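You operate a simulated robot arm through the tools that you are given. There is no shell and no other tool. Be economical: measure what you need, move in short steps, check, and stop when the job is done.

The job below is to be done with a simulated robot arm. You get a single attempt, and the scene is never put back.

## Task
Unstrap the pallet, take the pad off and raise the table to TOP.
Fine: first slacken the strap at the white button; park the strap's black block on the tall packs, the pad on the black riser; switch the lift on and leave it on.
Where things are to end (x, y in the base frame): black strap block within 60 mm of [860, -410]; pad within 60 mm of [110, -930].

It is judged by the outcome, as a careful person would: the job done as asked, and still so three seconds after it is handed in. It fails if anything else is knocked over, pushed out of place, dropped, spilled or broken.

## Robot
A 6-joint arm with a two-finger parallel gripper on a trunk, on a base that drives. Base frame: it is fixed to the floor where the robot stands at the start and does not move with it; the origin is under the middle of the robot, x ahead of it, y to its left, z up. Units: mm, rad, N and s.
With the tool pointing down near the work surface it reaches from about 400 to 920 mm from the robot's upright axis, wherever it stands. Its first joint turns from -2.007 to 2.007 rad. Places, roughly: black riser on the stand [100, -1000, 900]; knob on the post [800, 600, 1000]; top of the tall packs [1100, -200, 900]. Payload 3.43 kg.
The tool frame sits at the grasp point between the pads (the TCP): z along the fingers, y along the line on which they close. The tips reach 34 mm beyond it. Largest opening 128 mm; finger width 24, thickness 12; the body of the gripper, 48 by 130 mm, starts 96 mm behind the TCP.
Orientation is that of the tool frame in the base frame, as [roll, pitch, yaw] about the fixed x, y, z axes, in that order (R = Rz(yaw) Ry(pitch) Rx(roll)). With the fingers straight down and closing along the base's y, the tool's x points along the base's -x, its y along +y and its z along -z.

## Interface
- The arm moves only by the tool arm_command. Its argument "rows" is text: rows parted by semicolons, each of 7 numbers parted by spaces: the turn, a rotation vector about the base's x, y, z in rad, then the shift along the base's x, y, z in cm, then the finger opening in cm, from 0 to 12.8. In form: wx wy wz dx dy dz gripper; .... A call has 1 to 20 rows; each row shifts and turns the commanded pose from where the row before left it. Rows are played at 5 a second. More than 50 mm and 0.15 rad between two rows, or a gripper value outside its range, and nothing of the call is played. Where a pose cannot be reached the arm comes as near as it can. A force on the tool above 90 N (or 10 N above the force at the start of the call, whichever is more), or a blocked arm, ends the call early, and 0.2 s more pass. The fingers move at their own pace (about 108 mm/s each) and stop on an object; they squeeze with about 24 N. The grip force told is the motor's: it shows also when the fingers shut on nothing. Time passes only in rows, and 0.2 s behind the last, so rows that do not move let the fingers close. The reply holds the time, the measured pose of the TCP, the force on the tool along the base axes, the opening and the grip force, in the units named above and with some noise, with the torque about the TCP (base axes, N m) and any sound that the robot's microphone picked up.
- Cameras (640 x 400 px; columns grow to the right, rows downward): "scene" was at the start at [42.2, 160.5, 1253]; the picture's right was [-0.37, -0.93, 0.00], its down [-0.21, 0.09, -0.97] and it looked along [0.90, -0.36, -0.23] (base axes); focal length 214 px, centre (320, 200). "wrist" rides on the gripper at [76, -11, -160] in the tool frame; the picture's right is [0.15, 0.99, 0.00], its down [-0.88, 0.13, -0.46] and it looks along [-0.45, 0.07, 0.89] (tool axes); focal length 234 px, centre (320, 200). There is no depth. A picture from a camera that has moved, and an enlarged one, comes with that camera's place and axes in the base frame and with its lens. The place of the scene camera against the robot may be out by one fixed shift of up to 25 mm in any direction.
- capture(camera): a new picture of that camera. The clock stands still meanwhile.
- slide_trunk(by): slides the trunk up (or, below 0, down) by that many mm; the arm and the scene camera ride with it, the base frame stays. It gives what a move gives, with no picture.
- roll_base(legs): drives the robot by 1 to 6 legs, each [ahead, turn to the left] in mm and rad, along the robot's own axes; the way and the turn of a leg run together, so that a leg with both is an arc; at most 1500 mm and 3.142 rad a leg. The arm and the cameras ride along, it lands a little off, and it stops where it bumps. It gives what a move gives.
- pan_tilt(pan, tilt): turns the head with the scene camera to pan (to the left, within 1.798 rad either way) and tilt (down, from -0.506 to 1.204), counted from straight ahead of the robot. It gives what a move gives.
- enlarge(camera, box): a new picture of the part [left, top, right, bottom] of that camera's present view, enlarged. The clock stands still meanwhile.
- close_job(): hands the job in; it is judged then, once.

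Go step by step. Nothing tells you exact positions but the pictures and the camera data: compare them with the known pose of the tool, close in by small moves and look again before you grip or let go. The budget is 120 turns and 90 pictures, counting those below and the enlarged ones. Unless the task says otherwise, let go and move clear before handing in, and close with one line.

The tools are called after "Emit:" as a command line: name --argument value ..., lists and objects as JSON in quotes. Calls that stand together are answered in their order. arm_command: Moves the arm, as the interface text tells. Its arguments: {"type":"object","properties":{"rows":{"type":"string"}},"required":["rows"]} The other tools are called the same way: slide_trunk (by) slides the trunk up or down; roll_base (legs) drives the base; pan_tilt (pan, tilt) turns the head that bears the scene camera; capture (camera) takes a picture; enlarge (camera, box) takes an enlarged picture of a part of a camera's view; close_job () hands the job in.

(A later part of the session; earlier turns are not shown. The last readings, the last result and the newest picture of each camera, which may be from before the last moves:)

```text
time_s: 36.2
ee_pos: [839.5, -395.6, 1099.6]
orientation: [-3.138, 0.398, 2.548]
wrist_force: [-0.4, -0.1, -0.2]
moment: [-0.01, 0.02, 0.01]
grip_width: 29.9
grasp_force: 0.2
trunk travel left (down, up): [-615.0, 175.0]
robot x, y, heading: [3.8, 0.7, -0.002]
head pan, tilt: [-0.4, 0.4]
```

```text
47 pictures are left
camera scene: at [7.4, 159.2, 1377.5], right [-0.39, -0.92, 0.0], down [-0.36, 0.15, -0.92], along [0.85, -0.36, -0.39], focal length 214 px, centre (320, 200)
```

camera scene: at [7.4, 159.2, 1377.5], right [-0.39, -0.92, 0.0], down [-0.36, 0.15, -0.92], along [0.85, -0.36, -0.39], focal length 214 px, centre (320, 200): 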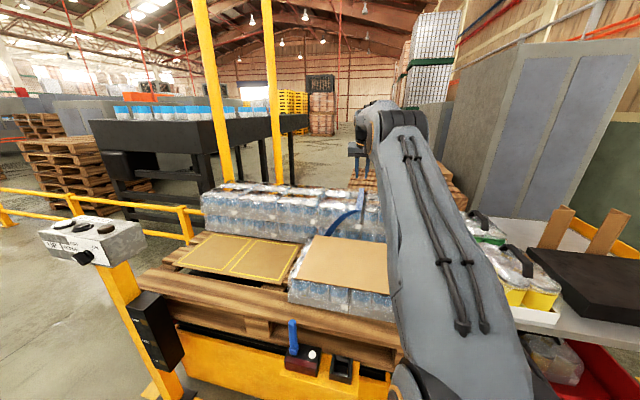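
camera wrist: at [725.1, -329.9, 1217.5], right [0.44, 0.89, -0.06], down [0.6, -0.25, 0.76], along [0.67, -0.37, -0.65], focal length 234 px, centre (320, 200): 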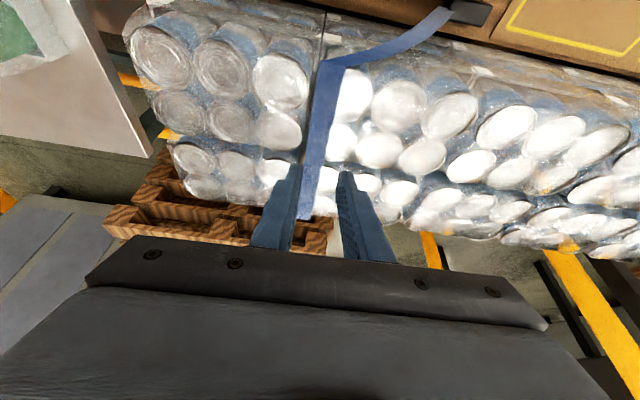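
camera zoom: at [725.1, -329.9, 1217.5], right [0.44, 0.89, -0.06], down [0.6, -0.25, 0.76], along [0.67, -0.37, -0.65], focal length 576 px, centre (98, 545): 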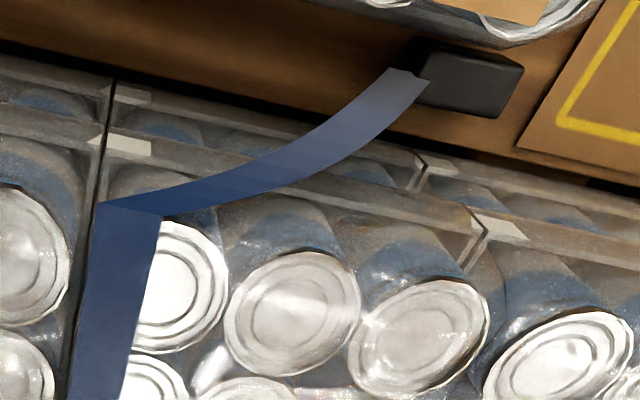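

The block lies on the deck in the gap behind the low pack, at roughly [925, -155]. I'll move the arm over there to look closely.

Emit:
arm_command --rows "0 0 0 0 4.5 0 6; 0 0 0 0 4.5 0 8; 0 0 0 0 4.5 0 10; 0 0 0 0 4.5 0 10; 0 0 0 0 4.5 0 10; 0 0 0 0 4.5 0 10; 0 0 0 0 0 0 10"

Emit:
capture --camera "wrist"

Emit:
capture --camera "scene"

```text
time_s: 37.8
ee_pos: [839.4, -123.9, 1100.0]
orientation: [-3.138, 0.398, 2.547]
wrist_force: [-0.1, -0.8, -0.3]
moment: [-0.01, -0.01, -0.02]
grip_width: 100.1
grasp_force: 0.2
trunk travel left (down, up): [-615.0, 175.0]
robot x, y, heading: [5.8, 2.2, -0.002]
head pan, tilt: [-0.4, 0.4]
```

```text
46 pictures are left
camera wrist: at [724.1, -59.3, 1217.3], right [0.44, 0.89, -0.06], down [0.6, -0.25, 0.76], along [0.67, -0.37, -0.65], focal length 234 px, centre (320, 200)
```

wrist: 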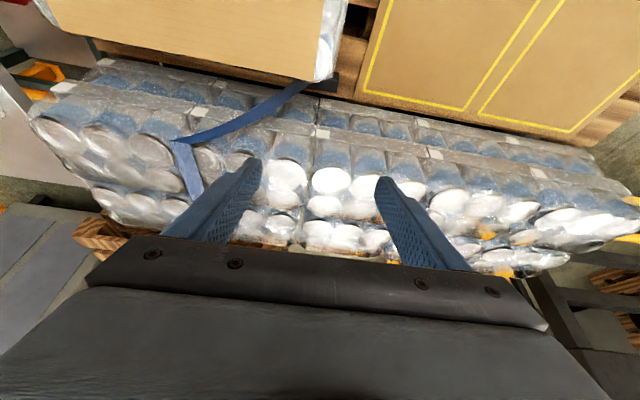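

```text
45 pictures are left
camera scene: at [7.4, 159.3, 1377.4], right [-0.39, -0.92, 0.0], down [-0.36, 0.15, -0.92], along [0.85, -0.36, -0.39], focal length 214 px, centre (320, 200)
```

scene: 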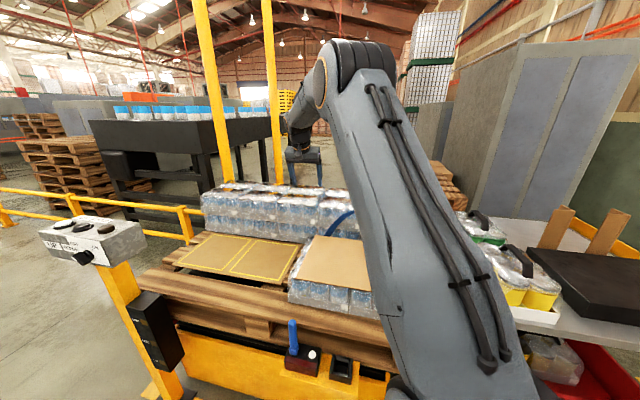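

Emit:
enlarge --camera "wrist" --box '[260, 30, 400, 130]'

```text
4.00 times, centred on (330, 80) of wrist
camera zoom: at [724.1, -59.3, 1217.3], right [0.44, 0.89, -0.06], down [0.6, -0.25, 0.76], along [0.67, -0.37, -0.65], focal length 937 px, centre (280, 680)
```

zoom: 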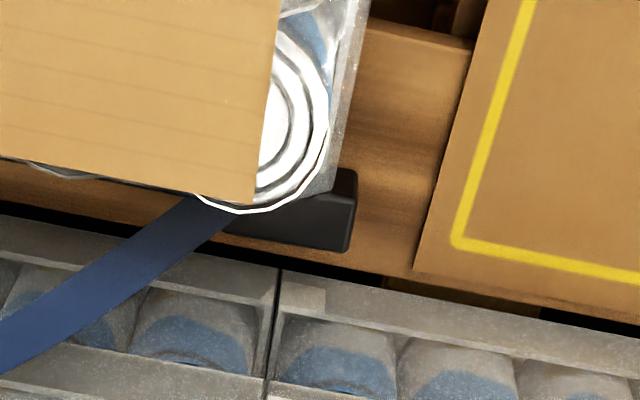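

Block triangulates to about [900, -177, ~725] in a ~64 mm wide gap, long side along the edge direction; pad top z ≈807. I'll reduce tilt to 0.15, lower the trunk, and hover above the block.

Emit:
arm_command --rows "0.071 0.1025 0 0 0 0 10; 0.071 0.1025 0 0 0 0 10; 0 0 0 2 -2 0 10; 0 0 0 1 -1 0 10; 0 0 0 0 0 0 10"

Emit:
slide_trunk --by -130

Emit:
capture --camera "wrist"

```text
time_s: 39.0
ee_pos: [869.8, -154.2, 1099.6]
orientation: [-3.141, 0.147, 2.547]
wrist_force: [0.4, 0.0, 0.4]
moment: [-0.03, 0.04, 0.02]
grip_width: 99.9
grasp_force: 0.0
trunk travel left (down, up): [-615.0, 175.0]
robot x, y, heading: [5.2, -0.9, 0.003]
head pan, tilt: [-0.4, 0.4]
```

```text
time_s: 40.6
ee_pos: [869.9, -155.0, 972.1]
orientation: [-3.14, 0.149, 2.548]
wrist_force: [0.1, 0.3, 0.3]
moment: [-0.01, 0.0, -0.01]
grip_width: 99.9
grasp_force: 0.0
trunk travel left (down, up): [-485.0, 305.0]
robot x, y, heading: [2.5, 1.6, -0.003]
head pan, tilt: [-0.4, 0.4]
```

```text
43 pictures are left
camera wrist: at [781.9, -108.6, 1116.4], right [0.43, 0.9, -0.02], down [0.74, -0.34, 0.58], along [0.52, -0.27, -0.81], focal length 234 px, centre (320, 200)
```

wrist: 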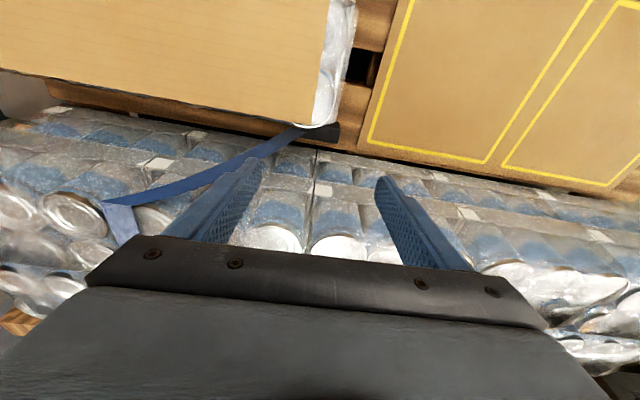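

Tall-pack top ≈912, front face n≈895. Moving above the block into the gap's mouth.

Emit:
arm_command --rows "0 0 0 2.7 -1.9 -2 10; 0 0 0 0 0 -3 10; 0 0 0 0 0 -3 10; 0 0 0 0 0 0 10"

Emit:
enlarge --camera "wrist" --box '[220, 80, 420, 240]'

```text
time_s: 41.6
ee_pos: [896.6, -174.7, 890.4]
orientation: [-3.14, 0.148, 2.546]
wrist_force: [0.3, 0.4, 0.5]
moment: [0.03, -0.03, -0.03]
grip_width: 99.9
grasp_force: 0.0
trunk travel left (down, up): [-485.0, 305.0]
robot x, y, heading: [6.3, -0.4, -0.001]
head pan, tilt: [-0.4, 0.4]
```

```text
2.50 times, centred on (320, 160) of wrist
camera zoom: at [808.8, -127.7, 1036.3], right [0.43, 0.9, -0.02], down [0.74, -0.34, 0.58], along [0.52, -0.27, -0.81], focal length 585 px, centre (320, 300)
```

zoom: 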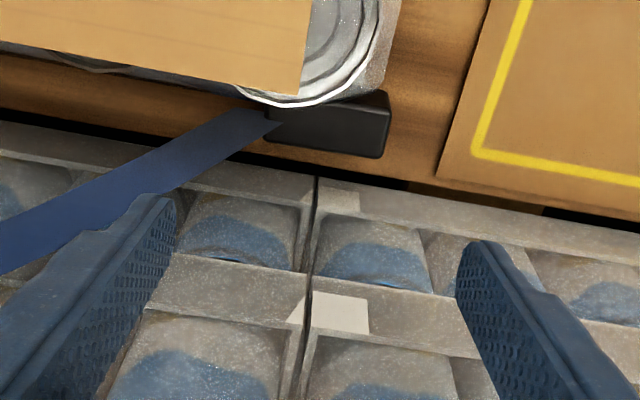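

Block centre ≈[903, -178], well aligned in u; I nudge 6 mm toward the tall packs and descend to just above it.

Emit:
arm_command --rows "0 0 0 0.5 -0.35 -3 10; 0 0 0 0 0 -3 10; 0 0 0 0 0 -3 10; 0 0 0 0 0 -2 10; 0 0 0 0 0 0 10"

Emit:
capture --camera "wrist"

Emit:
capture --camera "scene"

```text
time_s: 42.8
ee_pos: [903.0, -176.4, 780.7]
orientation: [-3.138, 0.148, 2.548]
wrist_force: [-0.2, -0.4, -0.2]
moment: [-0.02, -0.03, 0.01]
grip_width: 100.1
grasp_force: 0.0
trunk travel left (down, up): [-485.0, 305.0]
robot x, y, heading: [10.5, 3.8, -0.003]
head pan, tilt: [-0.4, 0.4]
```

```text
41 pictures are left
camera wrist: at [814.2, -130.0, 925.7], right [0.43, 0.9, -0.02], down [0.74, -0.34, 0.58], along [0.52, -0.27, -0.81], focal length 234 px, centre (320, 200)
```

wrist: 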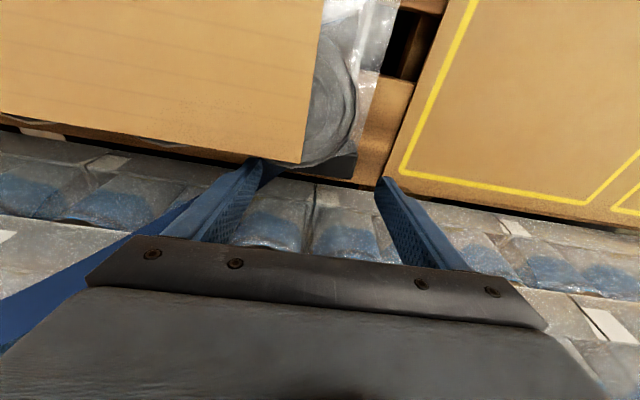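

```text
40 pictures are left
camera scene: at [43.5, 159.3, 1247.5], right [-0.39, -0.92, 0.0], down [-0.36, 0.15, -0.92], along [0.85, -0.36, -0.39], focal length 214 px, centre (320, 200)
```

scene: 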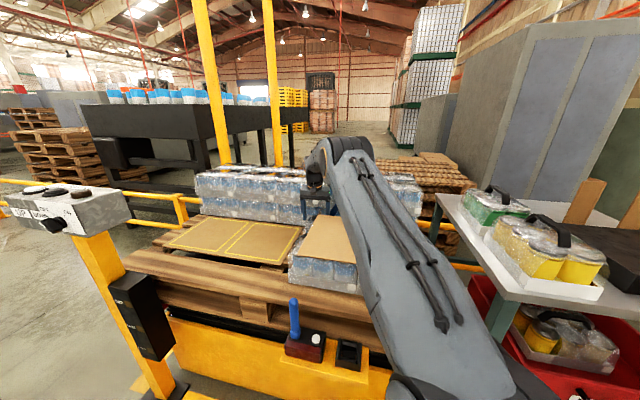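

Fingers are in the gap straddling the block. Descending slowly with force watch.

Emit:
arm_command --rows "0 0 0 0 0 -1 10; 0 0 0 0 0 -1 10; 0 0 0 0 0 -1 10; 0 0 0 0 0 -0.8 10; 0 0 0 0 0 0 10"

Emit:
enlarge --camera "wrist" --box '[220, 80, 420, 240]'

```text
time_s: 44.0
ee_pos: [901.5, -176.7, 742.9]
orientation: [-3.14, 0.15, 2.547]
wrist_force: [-0.9, 0.2, 0.5]
moment: [0.01, -0.01, 0.01]
grip_width: 99.8
grasp_force: 0.0
trunk travel left (down, up): [-485.0, 305.0]
robot x, y, heading: [4.6, -0.4, 0.0]
head pan, tilt: [-0.4, 0.4]
```

```text
2.50 times, centred on (320, 160) of wrist
camera zoom: at [813.9, -130.6, 888.6], right [0.43, 0.9, -0.02], down [0.74, -0.34, 0.58], along [0.52, -0.27, -0.81], focal length 585 px, centre (320, 300)
```

zoom: 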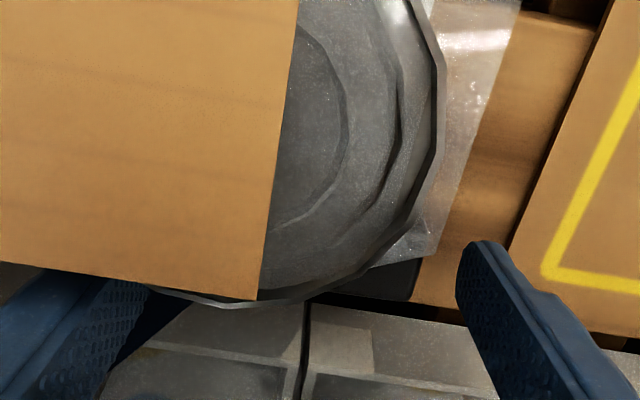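

No contact so far; the tips are beside the block ends. Closing now.

Emit:
arm_command --rows "0 0 0 0 0 -0.3 8; 0 0 0 0 0 0 7; 0 0 0 0 0 0 6; 0 0 0 0 0 0 5; 0 0 0 0 0 0 4; 0 0 0 0 0 0 3; 0 0 0 0 0 0 3"

Emit:
enlarge --camera "wrist" --box '[220, 80, 420, 240]'

```text
time_s: 45.6
ee_pos: [901.8, -179.4, 739.8]
orientation: [-3.14, 0.15, 2.548]
wrist_force: [3.7, -5.9, 2.0]
moment: [0.19, 0.16, 0.26]
grip_width: 69.3
grasp_force: 24.2
trunk travel left (down, up): [-485.0, 305.0]
robot x, y, heading: [7.1, 0.0, -0.003]
head pan, tilt: [-0.4, 0.4]
```

```text
2.50 times, centred on (320, 160) of wrist
camera zoom: at [814.0, -131.1, 885.5], right [0.43, 0.9, -0.02], down [0.74, -0.34, 0.58], along [0.52, -0.27, -0.81], focal length 585 px, centre (320, 300)
```

zoom: 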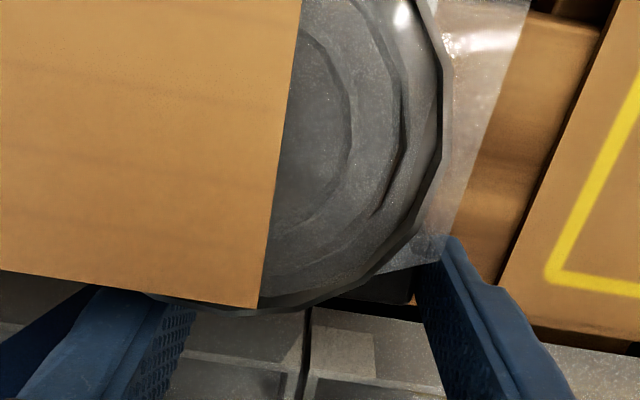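

Gripped at about 69 mm (the block's length). Lifting slowly.

Emit:
arm_command --rows "0 0 0 0 0 0.7 3; 0 0 0 0.1 -0.1 1 3; 0 0 0 0 0 1 3; 0 0 0 0 0 1 3; 0 0 0 0 0 0 3"

Emit:
capture --camera "wrist"

```text
time_s: 46.8
ee_pos: [903.0, -178.9, 776.3]
orientation: [-3.139, 0.147, 2.547]
wrist_force: [-0.5, -0.4, -1.8]
moment: [0.01, 0.0, -0.03]
grip_width: 69.5
grasp_force: 23.7
trunk travel left (down, up): [-485.0, 305.0]
robot x, y, heading: [5.2, 2.7, 0.001]
head pan, tilt: [-0.4, 0.4]
```

```text
37 pictures are left
camera wrist: at [814.9, -131.9, 922.5], right [0.43, 0.9, -0.02], down [0.74, -0.34, 0.58], along [0.52, -0.27, -0.81], focal length 234 px, centre (320, 200)
```

wrist: 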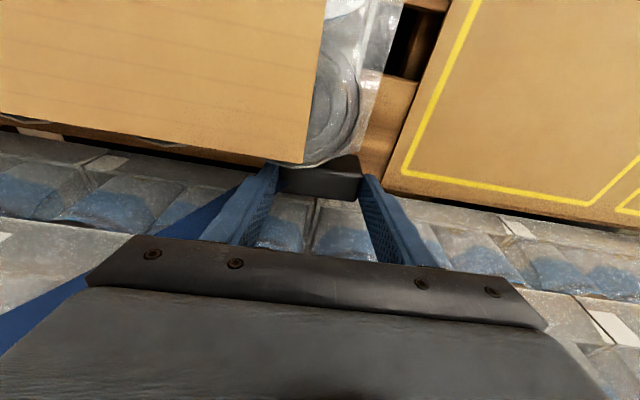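

Held firmly. I'll raise it straight up out of the gap, with a few mm toward the gap's middle.

Emit:
arm_command --rows "0 0 0 0.4 -0.3 2 3; 0 0 0 0 0 3 3; 0 0 0 0 0 3 3; 0 0 0 0 0 3 3; 0 0 0 -2 1.2 3 3; 0 0 0 -2.5 1.6 3 3; 0 0 0 -2.5 1.6 3 3; 0 0 0 -2.5 0 3 3; 0 0 0 0 0 0 3"

Emit:
capture --camera "wrist"

```text
time_s: 48.8
ee_pos: [813.1, -138.9, 1005.1]
orientation: [-3.141, 0.149, 2.546]
wrist_force: [-0.3, 0.3, -1.7]
moment: [-0.02, 0.01, 0.02]
grip_width: 69.5
grasp_force: 24.0
trunk travel left (down, up): [-485.0, 305.0]
robot x, y, heading: [3.8, -2.3, 0.001]
head pan, tilt: [-0.4, 0.4]
```

```text
36 pictures are left
camera wrist: at [724.4, -91.2, 1152.0], right [0.43, 0.9, -0.02], down [0.74, -0.34, 0.58], along [0.52, -0.27, -0.81], focal length 234 px, centre (320, 200)
```

wrist: 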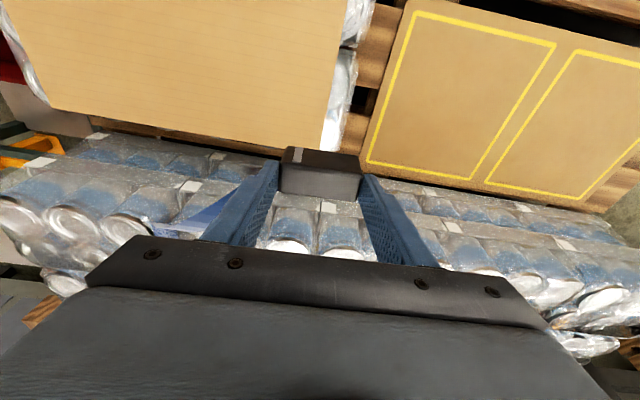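

Moving sideways along the pack to the strap line, then adding tilt gently.

Emit:
slide_trunk --by 50

Emit:
arm_command --rows "0 0 0 -0.5 -4 0 3; 0 0 0 -0.5 -4 0 3; 0 0 0 -0.5 -4 0 3; 0 0 0 -0.5 -4 0 3; 0 0 0 -0.5 -4 0 3; 0 0 0 0 -2.5 0 3; 0 0 0 0 0 0 3; -0.036 -0.051 0 0 0 0 3; -0.036 -0.051 0 0 0 0 3; -0.036 -0.051 0 0 0 0 3; -0.036 -0.051 0 0 0 0 3; 0 0 0 0 0 0 3"

Emit:
capture --camera "wrist"

```text
time_s: 49.7
ee_pos: [811.1, -139.0, 1056.9]
orientation: [-3.139, 0.149, 2.547]
wrist_force: [0.6, -0.6, -2.0]
moment: [0.02, -0.01, 0.0]
grip_width: 69.6
grasp_force: 24.4
trunk travel left (down, up): [-535.0, 255.0]
robot x, y, heading: [7.8, -0.4, 0.003]
head pan, tilt: [-0.4, 0.4]
```

```text
time_s: 52.3
ee_pos: [786.7, -364.0, 1056.8]
orientation: [-3.136, 0.399, 2.549]
wrist_force: [-0.2, 0.2, -1.3]
moment: [0.01, 0.03, 0.0]
grip_width: 69.5
grasp_force: 24.1
trunk travel left (down, up): [-535.0, 255.0]
robot x, y, heading: [7.3, 0.8, -0.001]
head pan, tilt: [-0.4, 0.4]
```

```text
35 pictures are left
camera wrist: at [671.6, -297.1, 1173.4], right [0.44, 0.89, -0.06], down [0.6, -0.24, 0.76], along [0.67, -0.37, -0.65], focal length 234 px, centre (320, 200)
```

wrist: 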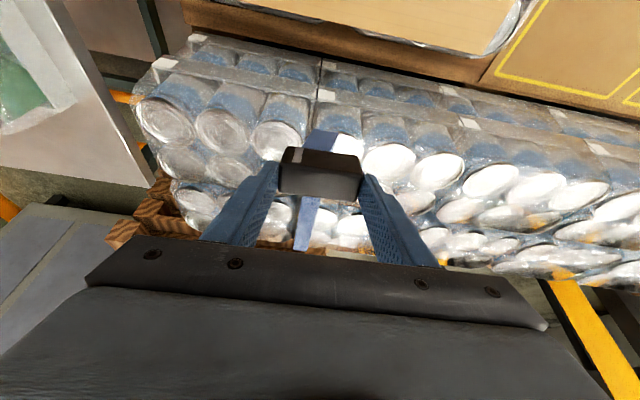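

Now outward over the target and down in small steps.

Emit:
arm_command --rows "0 0 0 2.1 -1.3 0 3; 0 0 0 2.1 -1.3 -1 3; 0 0 0 2.1 -1.3 -2 3; 0 0 0 0 0 -2 3; 0 0 0 0 0 -1.5 3; 0 0 0 0 0 0 3"

Emit:
capture --camera "wrist"

Emit:
enlarge --camera "scene" --box '[300, 100, 460, 240]'

```text
time_s: 53.7
ee_pos: [850.8, -401.7, 989.2]
orientation: [-3.136, 0.396, 2.549]
wrist_force: [0.7, 0.9, -1.1]
moment: [0.03, 0.05, -0.01]
grip_width: 69.4
grasp_force: 24.6
trunk travel left (down, up): [-535.0, 255.0]
robot x, y, heading: [5.8, 0.7, 0.003]
head pan, tilt: [-0.4, 0.4]
```

```text
34 pictures are left
camera wrist: at [734.9, -335.6, 1108.0], right [0.44, 0.89, -0.06], down [0.6, -0.24, 0.76], along [0.66, -0.37, -0.65], focal length 234 px, centre (320, 200)
```

wrist: 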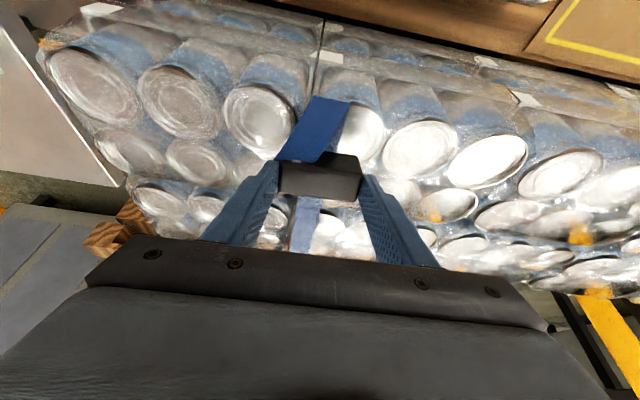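

```text
2.86 times, centred on (380, 170) of scene
camera zoom: at [29.7, 159.2, 1297.5], right [-0.39, -0.92, 0.0], down [-0.36, 0.15, -0.92], along [0.85, -0.36, -0.39], focal length 613 px, centre (149, 286)
```

zoom: 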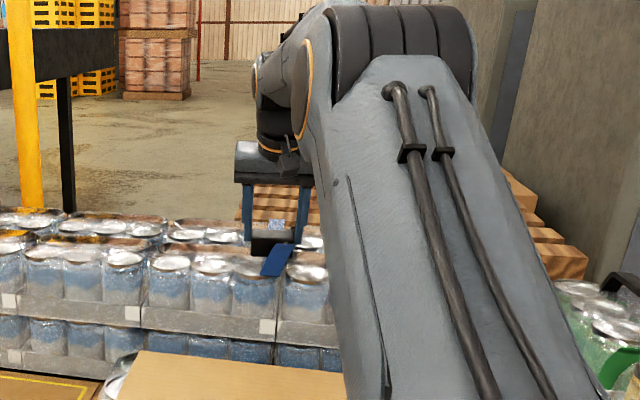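

The block is just above the cans at the front row. Lowering in 5 mm steps until contact.

Emit:
arm_command --rows "0 0 0 0.3 -0.2 -0.5 3; 0 0 0 0.2 -0.1 -0.5 3; 0 0 0 0 0 -0.5 3; 0 0 0 0 0 -0.5 3; 0 0 0 0 0 0 3"

```text
time_s: 54.9
ee_pos: [855.7, -405.7, 974.8]
orientation: [-3.138, 0.402, 2.548]
wrist_force: [-1.0, -0.4, 14.7]
moment: [0.14, -0.11, -0.07]
grip_width: 69.5
grasp_force: 24.4
trunk travel left (down, up): [-535.0, 255.0]
robot x, y, heading: [8.7, -0.8, 0.0]
head pan, tilt: [-0.4, 0.4]
```

Contact. Easing the pressure and opening slowly, then retracting along the tool direction.

Emit:
arm_command --rows "0 0 0 0 0 0.4 3; 0 0 0 0 0 0 6.8; 0 0 0 0 0 0 7.2; 0 0 0 0 0 0 7.8; 0 0 0 0 0 0 8.6; 0 0 0 0 0 0 9; 0 0 0 0 0 0 9"

Emit:
capture --camera "wrist"

```text
time_s: 56.5
ee_pos: [855.2, -405.5, 974.2]
orientation: [-3.136, 0.397, 2.547]
wrist_force: [-0.5, -0.4, -1.1]
moment: [0.01, -0.01, 0.0]
grip_width: 89.8
grasp_force: 0.1
trunk travel left (down, up): [-535.0, 255.0]
robot x, y, heading: [6.1, -1.9, -0.001]
head pan, tilt: [-0.4, 0.4]
```

```text
32 pictures are left
camera wrist: at [740.0, -339.2, 1092.1], right [0.44, 0.89, -0.06], down [0.6, -0.24, 0.76], along [0.66, -0.37, -0.65], focal length 234 px, centre (320, 200)
```

wrist: 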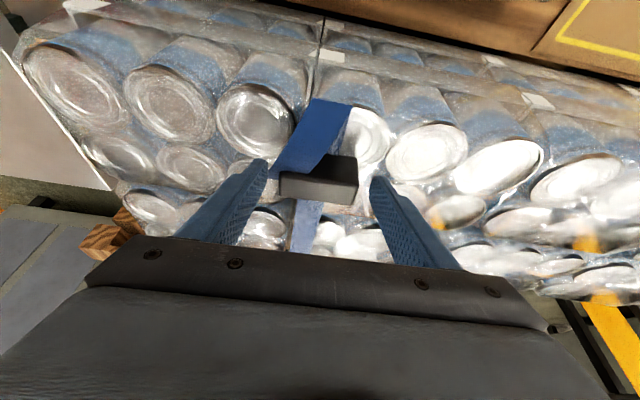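

The block stays where released. Withdrawing along the finger direction.

Emit:
arm_command --rows "0 0 0 -0.5 0.33 1.4 9; 0 0 0 -1 0.65 2.8 9; 0 0 0 -1 0.65 2.8 9; 0 0 0 -1 0.65 2.8 9; 0 0 0 -1 0.65 2.8 9; 0 0 0 0 0 0 9; 0 0 0 0 0 0 9"

Emit:
capture --camera "wrist"

```text
time_s: 58.1
ee_pos: [810.7, -375.8, 1100.1]
orientation: [-3.135, 0.398, 2.548]
wrist_force: [0.0, -0.2, 0.0]
moment: [0.0, 0.02, 0.02]
grip_width: 90.0
grasp_force: 0.1
trunk travel left (down, up): [-535.0, 255.0]
robot x, y, heading: [3.0, 0.1, -0.001]
head pan, tilt: [-0.4, 0.4]
```

```text
31 pictures are left
camera wrist: at [695.0, -309.4, 1218.6], right [0.44, 0.89, -0.06], down [0.6, -0.24, 0.76], along [0.66, -0.37, -0.65], focal length 234 px, centre (320, 200)
```

wrist: 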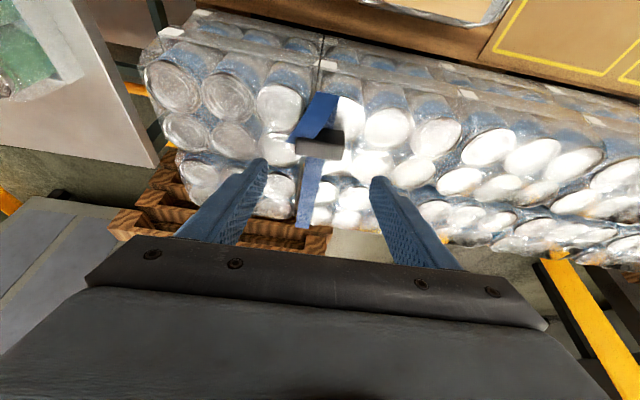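

Block is at about [876, -419], within tolerance. Next is the pad; I'll retract the arm, make the tool vertical again, lower the trunk and inspect the pad's edges.

Emit:
arm_command --rows "0.076 0.109 0 -4 2 0 9; 0.076 0.109 0 -4 2 0 9; 0.076 0.109 0 -4 2 0 9; 0 0 0 -4 2 0 9; 0 0 0 -4 2.5 0 6; 0 0 0 -4 2.5 0 3; 0 0 0 -4 2.5 0 0; 0 0 0 -3 2.5 0 0; 0 0 0 0 0 0 0"

Emit:
slide_trunk --by -150

Emit:
capture --camera "wrist"

Emit:
enlarge --camera "scene" --box '[260, 180, 480, 320]'

```text
time_s: 60.1
ee_pos: [498.5, -194.6, 1101.3]
orientation: [3.141, -0.001, 2.549]
wrist_force: [-0.6, -0.1, -0.7]
moment: [-0.02, 0.03, 0.03]
grip_width: 0.0
grasp_force: 23.8
trunk travel left (down, up): [-535.0, 255.0]
robot x, y, heading: [2.8, -1.4, -0.002]
head pan, tilt: [-0.4, 0.4]
```

```text
time_s: 61.8
ee_pos: [499.4, -194.9, 951.8]
orientation: [3.141, 0.0, 2.55]
wrist_force: [-0.3, -0.1, -0.2]
moment: [-0.04, 0.0, -0.02]
grip_width: 0.3
grasp_force: 23.4
trunk travel left (down, up): [-385.0, 405.0]
robot x, y, heading: [4.2, 2.4, 0.0]
head pan, tilt: [-0.4, 0.4]
```

```text
30 pictures are left
camera wrist: at [430.7, -161.8, 1110.2], right [0.43, 0.9, 0.0], down [0.8, -0.38, 0.46], along [0.41, -0.2, -0.89], focal length 234 px, centre (320, 200)
```

wrist: 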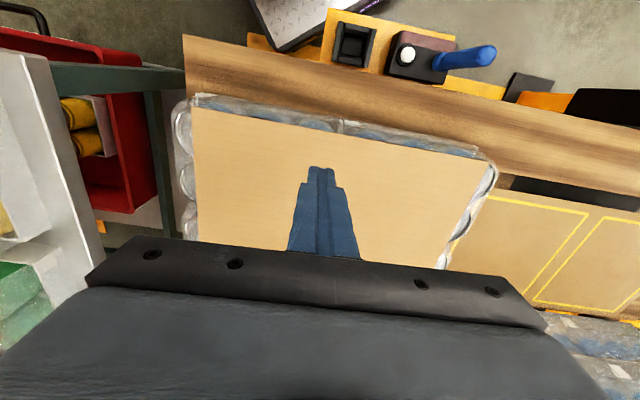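

```text
2.86 times, centred on (370, 250) of scene
camera zoom: at [71.4, 159.2, 1147.5], right [-0.39, -0.92, 0.0], down [-0.36, 0.15, -0.92], along [0.85, -0.36, -0.39], focal length 613 px, centre (177, 57)
```

zoom: 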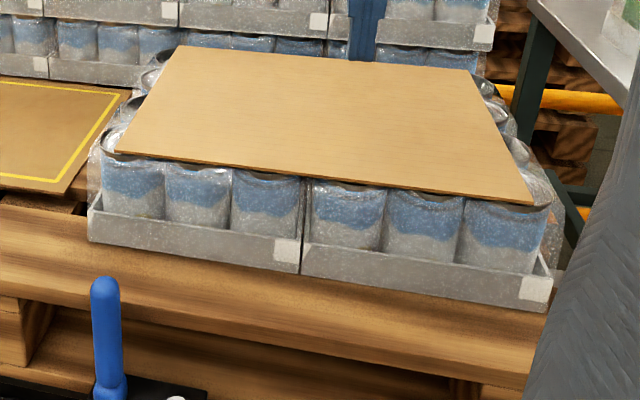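

The pad is thin cardboard lying on the cans; its front edge looks about flush. I'll zoom at the front edge to see whether it overhangs.

Emit:
enlarge --camera "wrist" --box '[180, 80, 340, 180]'

Emit:
enlarge --camera "scene" --box '[345, 220, 455, 290]'

```text
4.00 times, centred on (260, 130) of wrist
camera zoom: at [430.7, -161.8, 1110.2], right [0.43, 0.9, 0.0], down [0.8, -0.38, 0.46], along [0.41, -0.2, -0.89], focal length 937 px, centre (560, 480)
```

zoom: 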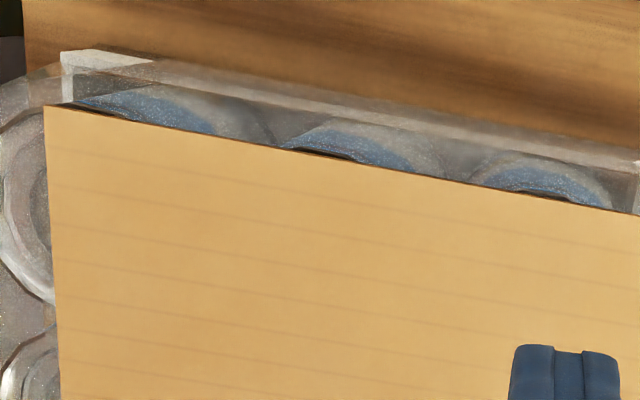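

```text
5.71 times, centred on (400, 255) of scene
camera zoom: at [71.4, 159.2, 1147.5], right [-0.39, -0.92, 0.0], down [-0.36, 0.15, -0.92], along [0.85, -0.36, -0.39], focal length 1226 px, centre (-137, -114)
```

zoom: 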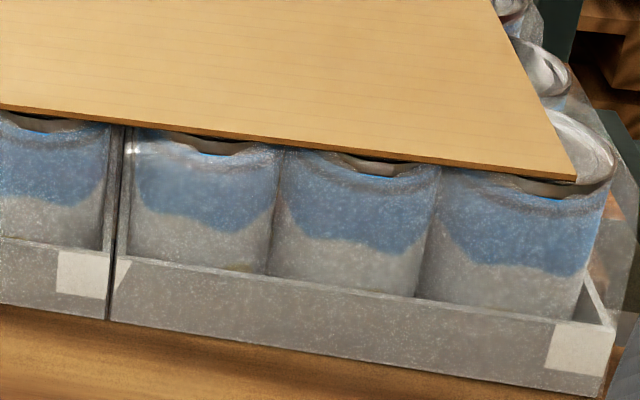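

The front edge is not overhanging, so no finger can get beneath it. Plan: press lightly on the pad with closed fingers and drag it ~60 mm toward the robot until its front edge overhangs, then grip that edge with the tool horizontal.

Emit:
arm_command --rows "0 0 0 4.4 -1.2 -2 0; 0 0 0 4.4 -1.2 -2 0; 0 0 0 4.4 -1.2 -2 0; 0 0 0 0 0 -2.5 0; 0 0 0 0 0 -0.6 0; 0 0 0 0 0 -0.5 0; 0 0 0 0 0 0 0"

Emit:
capture --camera "wrist"

```text
time_s: 63.4
ee_pos: [631.2, -231.6, 855.4]
orientation: [-3.141, -0.003, 2.548]
wrist_force: [-0.4, 0.2, -0.7]
moment: [0.04, 0.01, 0.0]
grip_width: 0.4
grasp_force: 23.7
trunk travel left (down, up): [-385.0, 405.0]
robot x, y, heading: [5.8, -1.5, -0.002]
head pan, tilt: [-0.4, 0.4]
```

```text
26 pictures are left
camera wrist: at [562.6, -197.6, 1013.9], right [0.43, 0.9, 0.0], down [0.8, -0.38, 0.45], along [0.41, -0.2, -0.89], focal length 234 px, centre (320, 200)
```

wrist: 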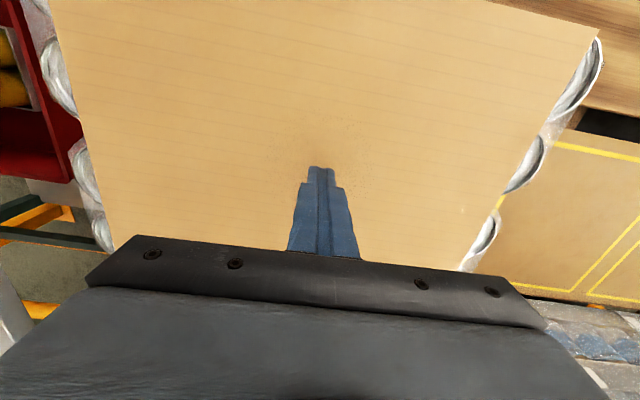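

Centred on the pad. Touching down in 3 mm steps.

Emit:
arm_command --rows "0 0 0 0 0 -0.4 0; 0 0 0 0 0 -0.4 0; 0 0 0 0 0 -0.3 0; 0 0 0 0 0 -0.3 0; 0 0 0 0 0 -0.3 0; 0 0 0 0 0 0 0"

```text
time_s: 64.8
ee_pos: [631.3, -231.8, 838.4]
orientation: [-3.141, -0.002, 2.548]
wrist_force: [0.7, 0.3, 0.2]
moment: [0.0, -0.02, 0.01]
grip_width: 0.2
grasp_force: 23.2
trunk travel left (down, up): [-385.0, 405.0]
robot x, y, heading: [5.2, 2.3, -0.001]
head pan, tilt: [-0.4, 0.4]
```

Emit:
arm_command --rows "0 0 0 0 0 -0.3 0; 0 0 0 0 0 -0.3 0; 0 0 0 0 0 0 0"

```text
time_s: 65.6
ee_pos: [631.8, -231.4, 836.0]
orientation: [3.141, 0.004, 2.549]
wrist_force: [-3.5, 1.8, 25.8]
moment: [0.08, 0.2, 0.0]
grip_width: 0.1
grasp_force: 23.9
trunk travel left (down, up): [-385.0, 405.0]
robot x, y, heading: [4.8, 3.1, -0.004]
head pan, tilt: [-0.4, 0.4]
```

Contact (pad top z≈802) with about 25 N. Dragging slowly toward the robot along the strap direction.

Emit:
arm_command --rows "0 0 0 0 0 0.1 0; 0 0 0 -0.83 0.56 0 0; 0 0 0 -0.83 0.56 0 0; 0 0 0 -0.83 0.56 0 0; 0 0 0 -0.83 0.56 0 0; 0 0 0 0 0 0 0"

Emit:
capture --camera "wrist"

```text
time_s: 67.0
ee_pos: [598.6, -209.7, 834.7]
orientation: [-3.14, 0.004, 2.549]
wrist_force: [9.8, -7.4, 33.8]
moment: [-0.19, -0.3, -0.05]
grip_width: 0.0
grasp_force: 24.5
trunk travel left (down, up): [-385.0, 405.0]
robot x, y, heading: [10.0, -1.0, -0.002]
head pan, tilt: [-0.4, 0.4]
```

```text
25 pictures are left
camera wrist: at [529.6, -175.8, 993.3], right [0.43, 0.9, 0.0], down [0.8, -0.38, 0.46], along [0.41, -0.2, -0.89], focal length 234 px, centre (320, 200)
```

wrist: 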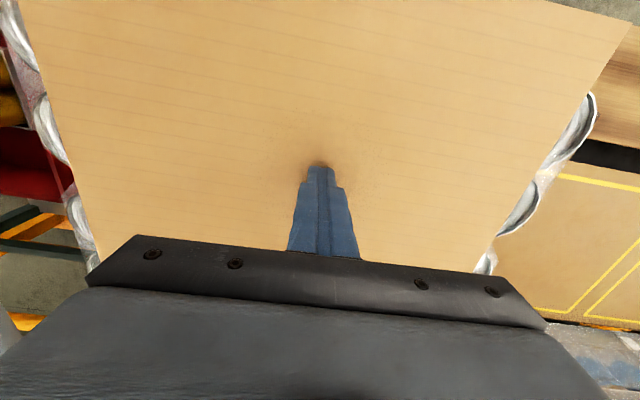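

The pad slides with the finger. Another 30 mm.

Emit:
arm_command --rows "0 0 0 -0.83 0.56 0.1 0; 0 0 0 -0.83 0.56 0 0; 0 0 0 -0.83 0.56 0 0; 0 0 0 0 0 0 0; 0 0 0 0 0 1 0; 0 0 0 0 0 4 0; 0 0 0 -4 2.5 1.5 0; 0 0 0 -4 2.5 0 2; 0 0 0 -4 2.5 0 3; 0 0 0 0 0 0 3"

Emit:
enlarge --camera "scene" --box '[260, 180, 480, 320]'

Emit:
capture --camera "wrist"

```text
time_s: 69.2
ee_pos: [452.8, -117.0, 900.3]
orientation: [3.142, -0.001, 2.549]
wrist_force: [-0.6, 0.0, 0.4]
moment: [0.0, 0.02, 0.01]
grip_width: 30.1
grasp_force: 0.0
trunk travel left (down, up): [-385.0, 405.0]
robot x, y, heading: [5.7, -3.5, 0.002]
head pan, tilt: [-0.4, 0.4]
```

```text
2.86 times, centred on (370, 250) of scene
camera zoom: at [71.5, 159.2, 1147.4], right [-0.39, -0.92, 0.0], down [-0.36, 0.15, -0.92], along [0.85, -0.36, -0.39], focal length 613 px, centre (177, 57)
```

zoom: 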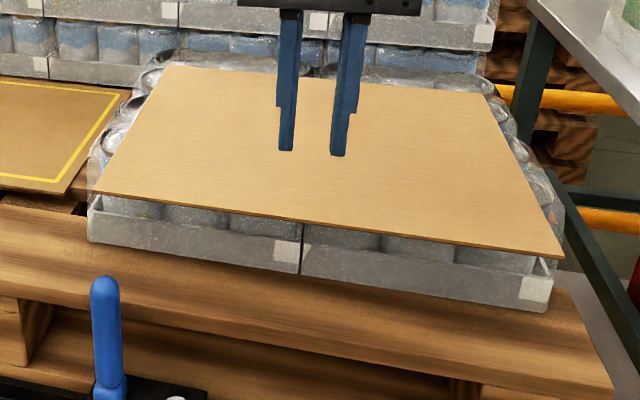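

```text
23 pictures are left
camera wrist: at [384.0, -82.5, 1059.2], right [0.43, 0.9, 0.0], down [0.8, -0.39, 0.45], along [0.41, -0.2, -0.89], focal length 234 px, centre (320, 200)
```

wrist: 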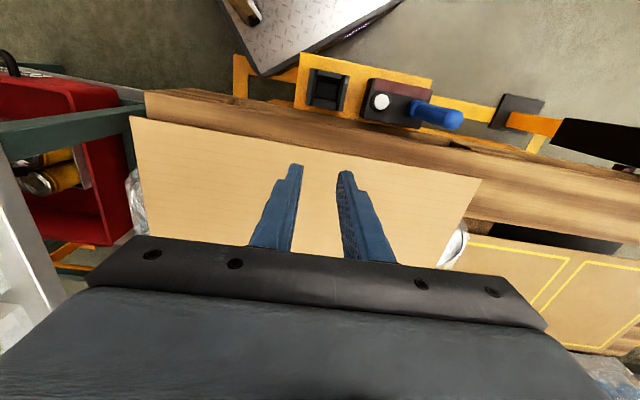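

The pad now overhangs ~65 mm and the pack did not move. Front edge midpoint ≈[446, -118], z≈800. I need to back the base off for a horizontal approach; checking behind first.

Emit:
pan_tilt --pan -1.79 --tilt 0.5

Emit:
capture --camera "scene"

```text
time_s: 70.8
ee_pos: [452.3, -117.1, 899.9]
orientation: [3.141, 0.002, 2.548]
wrist_force: [0.3, -0.3, -0.6]
moment: [0.0, -0.03, -0.01]
grip_width: 30.2
grasp_force: 0.1
trunk travel left (down, up): [-385.0, 405.0]
robot x, y, heading: [2.2, 0.1, -0.003]
head pan, tilt: [-1.791, 0.499]
```

```text
22 pictures are left
camera scene: at [-33.8, 106.5, 1138.3], right [-0.98, 0.22, 0.0], down [0.1, 0.47, -0.88], along [-0.19, -0.86, -0.48], focal length 214 px, centre (320, 200)
```

scene: 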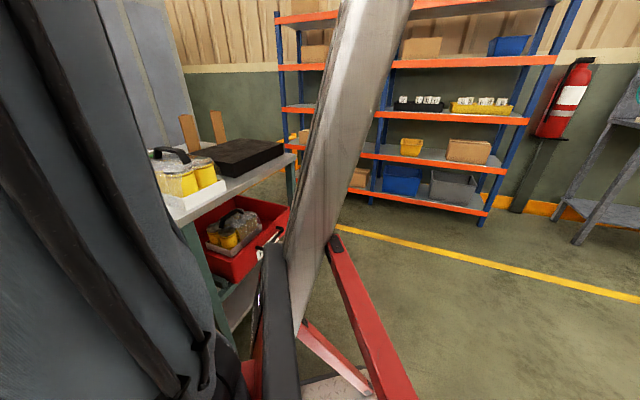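

Floor around is clear. Back off 280 mm, then rotate the tool to horizontal in the free space.

Emit:
roll_base --legs '[[-280, 0]]'

Emit:
arm_command --rows "-0.083 -0.123 0 2 0 0 5; -0.083 -0.123 0 2 0 0 5; -0.083 -0.123 0 2 0 0 5; -0.083 -0.123 0 2 0 0 5; -0.083 -0.123 0 2 0 0 5; -0.083 -0.123 0 2 0 0 5; -0.083 -0.123 0 2 0 0 5; -0.083 -0.123 0 0 0 0 5; -0.083 -0.123 0 0 0 0 5; -0.083 -0.123 0 0 0 0 5; -0.048 -0.072 0 0 0 0 5; 0 0 0 0 0 0 5"

```text
time_s: 72.7
ee_pos: [172.2, -115.0, 901.7]
orientation: [-3.141, -0.002, 2.549]
wrist_force: [-0.4, 0.6, -0.1]
moment: [0.0, -0.02, -0.01]
grip_width: 29.9
grasp_force: 0.0
trunk travel left (down, up): [-385.0, 405.0]
robot x, y, heading: [-273.0, -1.3, -0.001]
head pan, tilt: [-1.791, 0.499]
```

```text
time_s: 75.3
ee_pos: [357.7, -112.1, 914.1]
orientation: [1.152, 1.568, 0.555]
wrist_force: [-0.5, 0.7, 0.3]
moment: [0.02, -0.01, 0.0]
grip_width: 50.0
grasp_force: 0.0
out of reach, approached as far as the arm can: row 8, 9, 10, 11
trunk travel left (down, up): [-385.0, 405.0]
robot x, y, heading: [-276.9, 0.7, -0.001]
head pan, tilt: [-1.791, 0.499]
```

Tool is horizontal along the pallet's inward direction. Now rolling 90° about its own axis so the fingers close vertically.

Emit:
arm_command --rows "0.119 -0.0793 0 0 0 0 5; 0.119 -0.0793 0 0 0 0 5; 0.119 -0.0793 0 0 0 0 5; 0.119 -0.0793 0 0 0 0 5; 0.119 -0.0793 0 0 0 0 5; 0.119 -0.0793 0 0 0 0 5; 0.119 -0.0793 0 0 0 0 5; 0.119 -0.0793 0 0 0 0 5; 0.119 -0.0793 0 0 0 0 5; 0.119 -0.0793 0 0 0 0 5; 0.117 -0.078 0 0 0 0 5; 0 0 0 0 0 0 5"

Emit:
pan_tilt --pan -0.3 --tilt 0.5

Emit:
capture --camera "scene"

Emit:
capture --camera "wrist"

```text
time_s: 77.9
ee_pos: [288.5, -51.2, 1039.1]
orientation: [1.645, 0.894, 1.025]
wrist_force: [0.2, 0.5, -0.2]
moment: [0.01, 0.0, -0.02]
grip_width: 49.8
grasp_force: 0.1
out of reach, approached as far as the arm can: row 2, 3, 4, 5, 6, 7, 8, 9, 10, 11
trunk travel left (down, up): [-385.0, 405.0]
robot x, y, heading: [-280.2, -2.2, -0.0]
head pan, tilt: [-1.791, 0.499]
```

```text
time_s: 79.5
ee_pos: [289.2, -51.7, 1039.5]
orientation: [1.644, 0.895, 1.026]
wrist_force: [-0.1, 0.3, -0.8]
moment: [-0.01, -0.01, -0.02]
grip_width: 50.0
grasp_force: 0.2
trunk travel left (down, up): [-385.0, 405.0]
robot x, y, heading: [-275.7, -2.6, 0.002]
head pan, tilt: [-0.3, 0.499]
```

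```text
21 pictures are left
camera scene: at [-208.5, 168.6, 1138.3], right [-0.3, -0.96, 0.0], down [-0.46, 0.14, -0.88], along [0.84, -0.26, -0.48], focal length 214 px, centre (320, 200)
```

scene: 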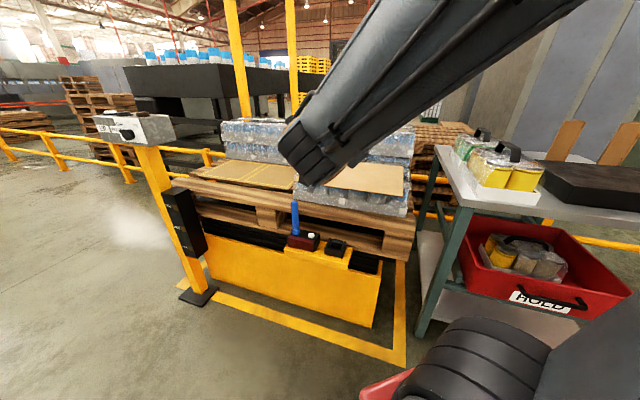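

```text
20 pictures are left
camera wrist: at [176.7, 73.9, 979.6], right [0.51, 0.7, 0.5], down [-0.6, -0.13, 0.79], along [0.62, -0.7, 0.35], focal length 234 px, centre (320, 200)
```

wrist: 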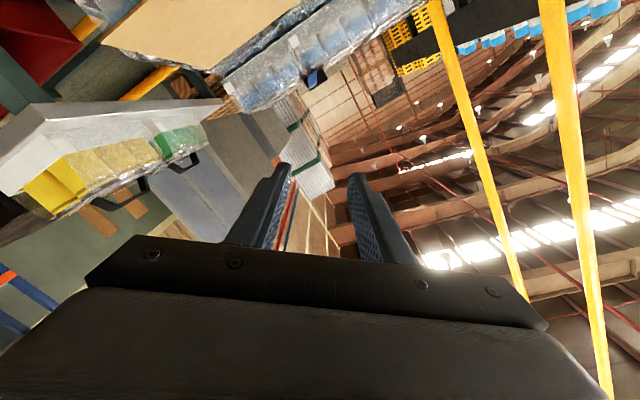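

The roll stopped partway, likely because the wrist was too close to the trunk. I'll move outward at this height and resume the roll.

Emit:
arm_command --rows "0 0 0 4 -2.6 0 5; 0 0 0 4 -2.6 0 5; 0 0 0 4 -2.6 0 5; 0 0 0 4 -2.6 0 5; 0.119 -0.0793 0 0 0 0 5; 0.119 -0.0793 0 0 0 0 5; 0.119 -0.0793 0 0 0 0 5; 0.119 -0.0793 0 0 0 0 5; 0.119 -0.0793 0 0 0 0 5; 0.119 -0.0793 0 0 0 0 5; 0 0 0 0 0 0 5"

```text
time_s: 81.9
ee_pos: [432.4, -100.3, 1310.5]
orientation: [1.641, 0.048, 1.015]
wrist_force: [0.0, 0.7, 0.1]
moment: [0.02, 0.0, 0.01]
grip_width: 50.0
grasp_force: 0.0
out of reach, approached as far as the arm can: row 1, 2, 3, 4, 5, 6, 7, 8, 9, 10
trunk travel left (down, up): [-385.0, 405.0]
robot x, y, heading: [-272.0, 0.3, 0.001]
head pan, tilt: [-0.3, 0.499]
```

Fingers are now vertical-closing but the arm had to rise. Extending outward should allow coming lower; testing that above the pad at safe height.

Emit:
arm_command --rows "0 0 0 4 -2.6 0 5; 0 0 0 4 -2.6 0 5; 0 0 0 4 -2.6 0 5; 0 0 0 4 -2.6 0 5; 0 0 0 4 -2.6 0 5; 0 0 0 0 0 -4.5 5; 0 0 0 0 0 -4.5 5; 0 0 0 0 0 -4.5 5; 0 0 0 0 0 -4.5 5; 0 0 0 0 0 -4.5 5; 0 0 0 0 0 -4.5 5; 0 0 0 0 0 -4.5 5; 0 0 0 0 0 0 5"

```text
time_s: 84.7
ee_pos: [751.2, -267.1, 1190.6]
orientation: [1.629, 0.041, 1.011]
wrist_force: [-0.8, 0.3, -0.8]
moment: [-0.01, -0.01, -0.02]
grip_width: 49.8
grasp_force: 0.1
out of reach, approached as far as the arm can: row 1, 7, 8, 9, 10, 11, 12
trunk travel left (down, up): [-385.0, 405.0]
robot x, y, heading: [-274.2, -0.7, 0.008]
head pan, tilt: [-0.3, 0.499]
```

The roll direction was near a joint limit (last joint ~+2.2 rad). I'll roll the other way by π so the same finger plane is reached comfortably.

Emit:
arm_command --rows "-0.1252 0.0784 0.0086 0 0 0 5; -0.1252 0.0784 0.0086 0 0 0 5; -0.1252 0.0784 0.0086 0 0 0 5; -0.1252 0.0784 0.0086 0 0 0 5; -0.1252 0.0784 0.0086 0 0 0 5; -0.1252 0.0784 0.0086 0 0 0 5; -0.1252 0.0784 0.0086 0 0 0 5; -0.1252 0.0784 0.0086 0 0 0 5; -0.1252 0.0784 0.0086 0 0 0 5; -0.1252 0.0784 0.0086 0 0 0 5; -0.1252 0.0784 0.0086 0 0 0 5; -0.1252 0.0784 0.0086 0 0 0 5; -0.1252 0.0784 0.0086 0 0 0 5; -0.1252 0.0784 0.0086 0 0 0 5; -0.1252 0.0784 0.0086 0 0 0 5; -0.1252 0.0784 0.0086 0 0 0 5; -0.1252 0.0784 0.0086 0 0 0 5; -0.1252 0.0784 0.0086 0 0 0 5; -0.1252 0.0784 0.0086 0 0 0 5; -0.1252 0.0784 0.0086 0 0 0 5"

Emit:
arm_command --rows "-0.08 0.05 0.005 -3 2 0 5; -0.073 0.046 0.005 -4 2.5 0 5; 0 0 0 -4 2.5 -1 5; 0 0 0 -4 2.5 -2 5; 0 0 0 -4 2.5 -2 5; 0 0 0 -4 2.5 -2 5; 0 0 0 0 0 0 5"

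```text
time_s: 88.9
ee_pos: [749.3, -265.3, 1189.5]
orientation: [-1.646, 0.146, -2.134]
wrist_force: [-0.6, -0.2, -0.5]
moment: [0.01, -0.02, -0.02]
grip_width: 50.0
grasp_force: 0.1
trunk travel left (down, up): [-385.0, 405.0]
robot x, y, heading: [-274.1, 0.1, -0.003]
head pan, tilt: [-0.3, 0.499]
```

```text
refused: row 4 steps farther than a row can; nothing moved
```

That works. Now I square up the orientation and move back in front of the pad's front edge at height, then partly descend.

Emit:
arm_command --rows "-0.0815 0.008 -0.031 -3.95 2.05 0 5; -0.0815 0.008 -0.031 -3.95 2.05 0 5; 0 0 0 -3.95 2.05 0 5; 0 0 0 -3.95 2.05 0 5; 0 0 0 -3.95 2.05 0 5; 0 0 0 -3.95 2.05 0 5; 0 0 0 -3.95 2.05 0 5; 0 0 0 -3.95 2.05 0 5; 0 0 0 -3.95 2.05 0 5; 0 0 0 0 0 -4.5 5; 0 0 0 0 0 -4.5 5; 0 0 0 0 0 -4.5 5; 0 0 0 0 0 -4.5 5; 0 0 0 0 0 0 5"

```text
time_s: 91.9
ee_pos: [395.2, -81.1, 1008.1]
orientation: [-1.568, 0.005, -2.194]
wrist_force: [0.0, 0.6, 0.6]
moment: [0.01, 0.02, 0.01]
grip_width: 49.9
grasp_force: 0.2
trunk travel left (down, up): [-385.0, 405.0]
robot x, y, heading: [-279.1, -0.9, 0.002]
head pan, tilt: [-0.3, 0.499]
```

Exactly on pose. Lower further with trunk and arm to about 20 mm above grip height and look.

Emit:
slide_trunk --by -120

Emit:
arm_command --rows "0 0 0 0 0 -4 5; 0 0 0 0 0 -4 5; 0 0 0 0 0 -0.8 5; 0 0 0 0 0 0 5"

Emit:
capture --camera "wrist"

Emit:
capture --camera "scene"

```text
time_s: 93.4
ee_pos: [395.6, -80.6, 889.7]
orientation: [-1.568, 0.003, -2.192]
wrist_force: [0.7, -0.1, 0.2]
moment: [0.01, 0.01, 0.0]
grip_width: 49.9
grasp_force: 0.0
trunk travel left (down, up): [-265.0, 525.0]
robot x, y, heading: [-279.1, 2.2, 0.002]
head pan, tilt: [-0.3, 0.499]
```

```text
time_s: 94.4
ee_pos: [394.9, -81.5, 801.1]
orientation: [-1.569, 0.003, -2.192]
wrist_force: [0.4, -0.5, 0.5]
moment: [0.0, 0.0, -0.03]
grip_width: 49.9
grasp_force: 0.0
trunk travel left (down, up): [-265.0, 525.0]
robot x, y, heading: [-275.2, -3.4, 0.001]
head pan, tilt: [-0.3, 0.499]
```

```text
19 pictures are left
camera wrist: at [220.5, -49.8, 811.3], right [-0.08, -0.12, -0.99], down [0.14, 0.98, -0.13], along [0.99, -0.15, -0.06], focal length 234 px, centre (320, 200)
```

wrist: 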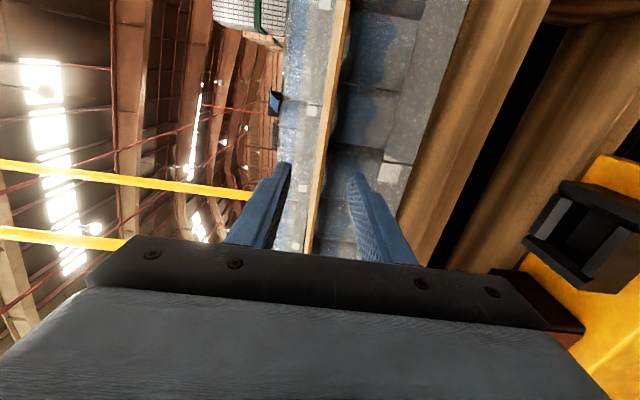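

```text
18 pictures are left
camera scene: at [-175.1, 168.7, 1018.3], right [-0.29, -0.96, 0.0], down [-0.46, 0.14, -0.88], along [0.84, -0.26, -0.48], focal length 214 px, centre (320, 200)
```

scene: 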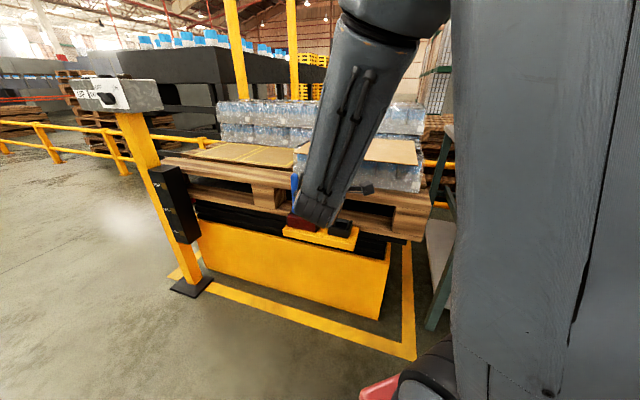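

The pad edge lies right between the open fingers. Advancing 78 mm under/over the edge.

Emit:
arm_command --rows "0 0 0 1.62 -1.17 0 5; 0 0 0 1.62 -1.17 0 5; 0 0 0 1.62 -1.17 0 5; 0 0 0 0.8 -0.58 0 5; 0 0 0 0.66 -0.47 0 5; 0 0 0 0 0 0 5"

Emit:
capture --camera "wrist"

```text
time_s: 95.8
ee_pos: [457.9, -127.1, 801.6]
orientation: [-1.569, 0.005, -2.193]
wrist_force: [0.8, 0.3, -0.4]
moment: [0.0, -0.04, 0.0]
grip_width: 50.2
grasp_force: 0.0
trunk travel left (down, up): [-265.0, 525.0]
robot x, y, heading: [-277.4, 0.1, 0.004]
head pan, tilt: [-0.3, 0.499]
```

```text
17 pictures are left
camera wrist: at [284.3, -95.3, 811.8], right [-0.08, -0.12, -0.99], down [0.14, 0.98, -0.13], along [0.99, -0.15, -0.06], focal length 234 px, centre (320, 200)
```

wrist: 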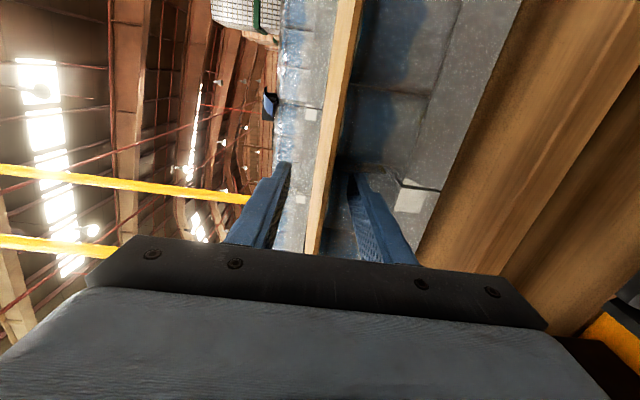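

No contact; closing on the pad edge.

Emit:
arm_command --rows "0 0 0 0 0 0 4; 0 0 0 0 0 0 3; 0 0 0 0 0 0 2; 0 0 0 0 0 0 1; 0 0 0 0 0 0 0; 0 0 0 0 0 0 0; 0 0 0 0 0 0 0"

```text
time_s: 97.4
ee_pos: [458.1, -128.1, 802.4]
orientation: [-1.569, 0.004, -2.191]
wrist_force: [0.6, 0.3, 0.1]
moment: [0.07, 0.09, 0.01]
grip_width: 3.5
grasp_force: 23.9
trunk travel left (down, up): [-265.0, 525.0]
robot x, y, heading: [-281.6, 5.9, -0.001]
head pan, tilt: [-0.3, 0.499]
```

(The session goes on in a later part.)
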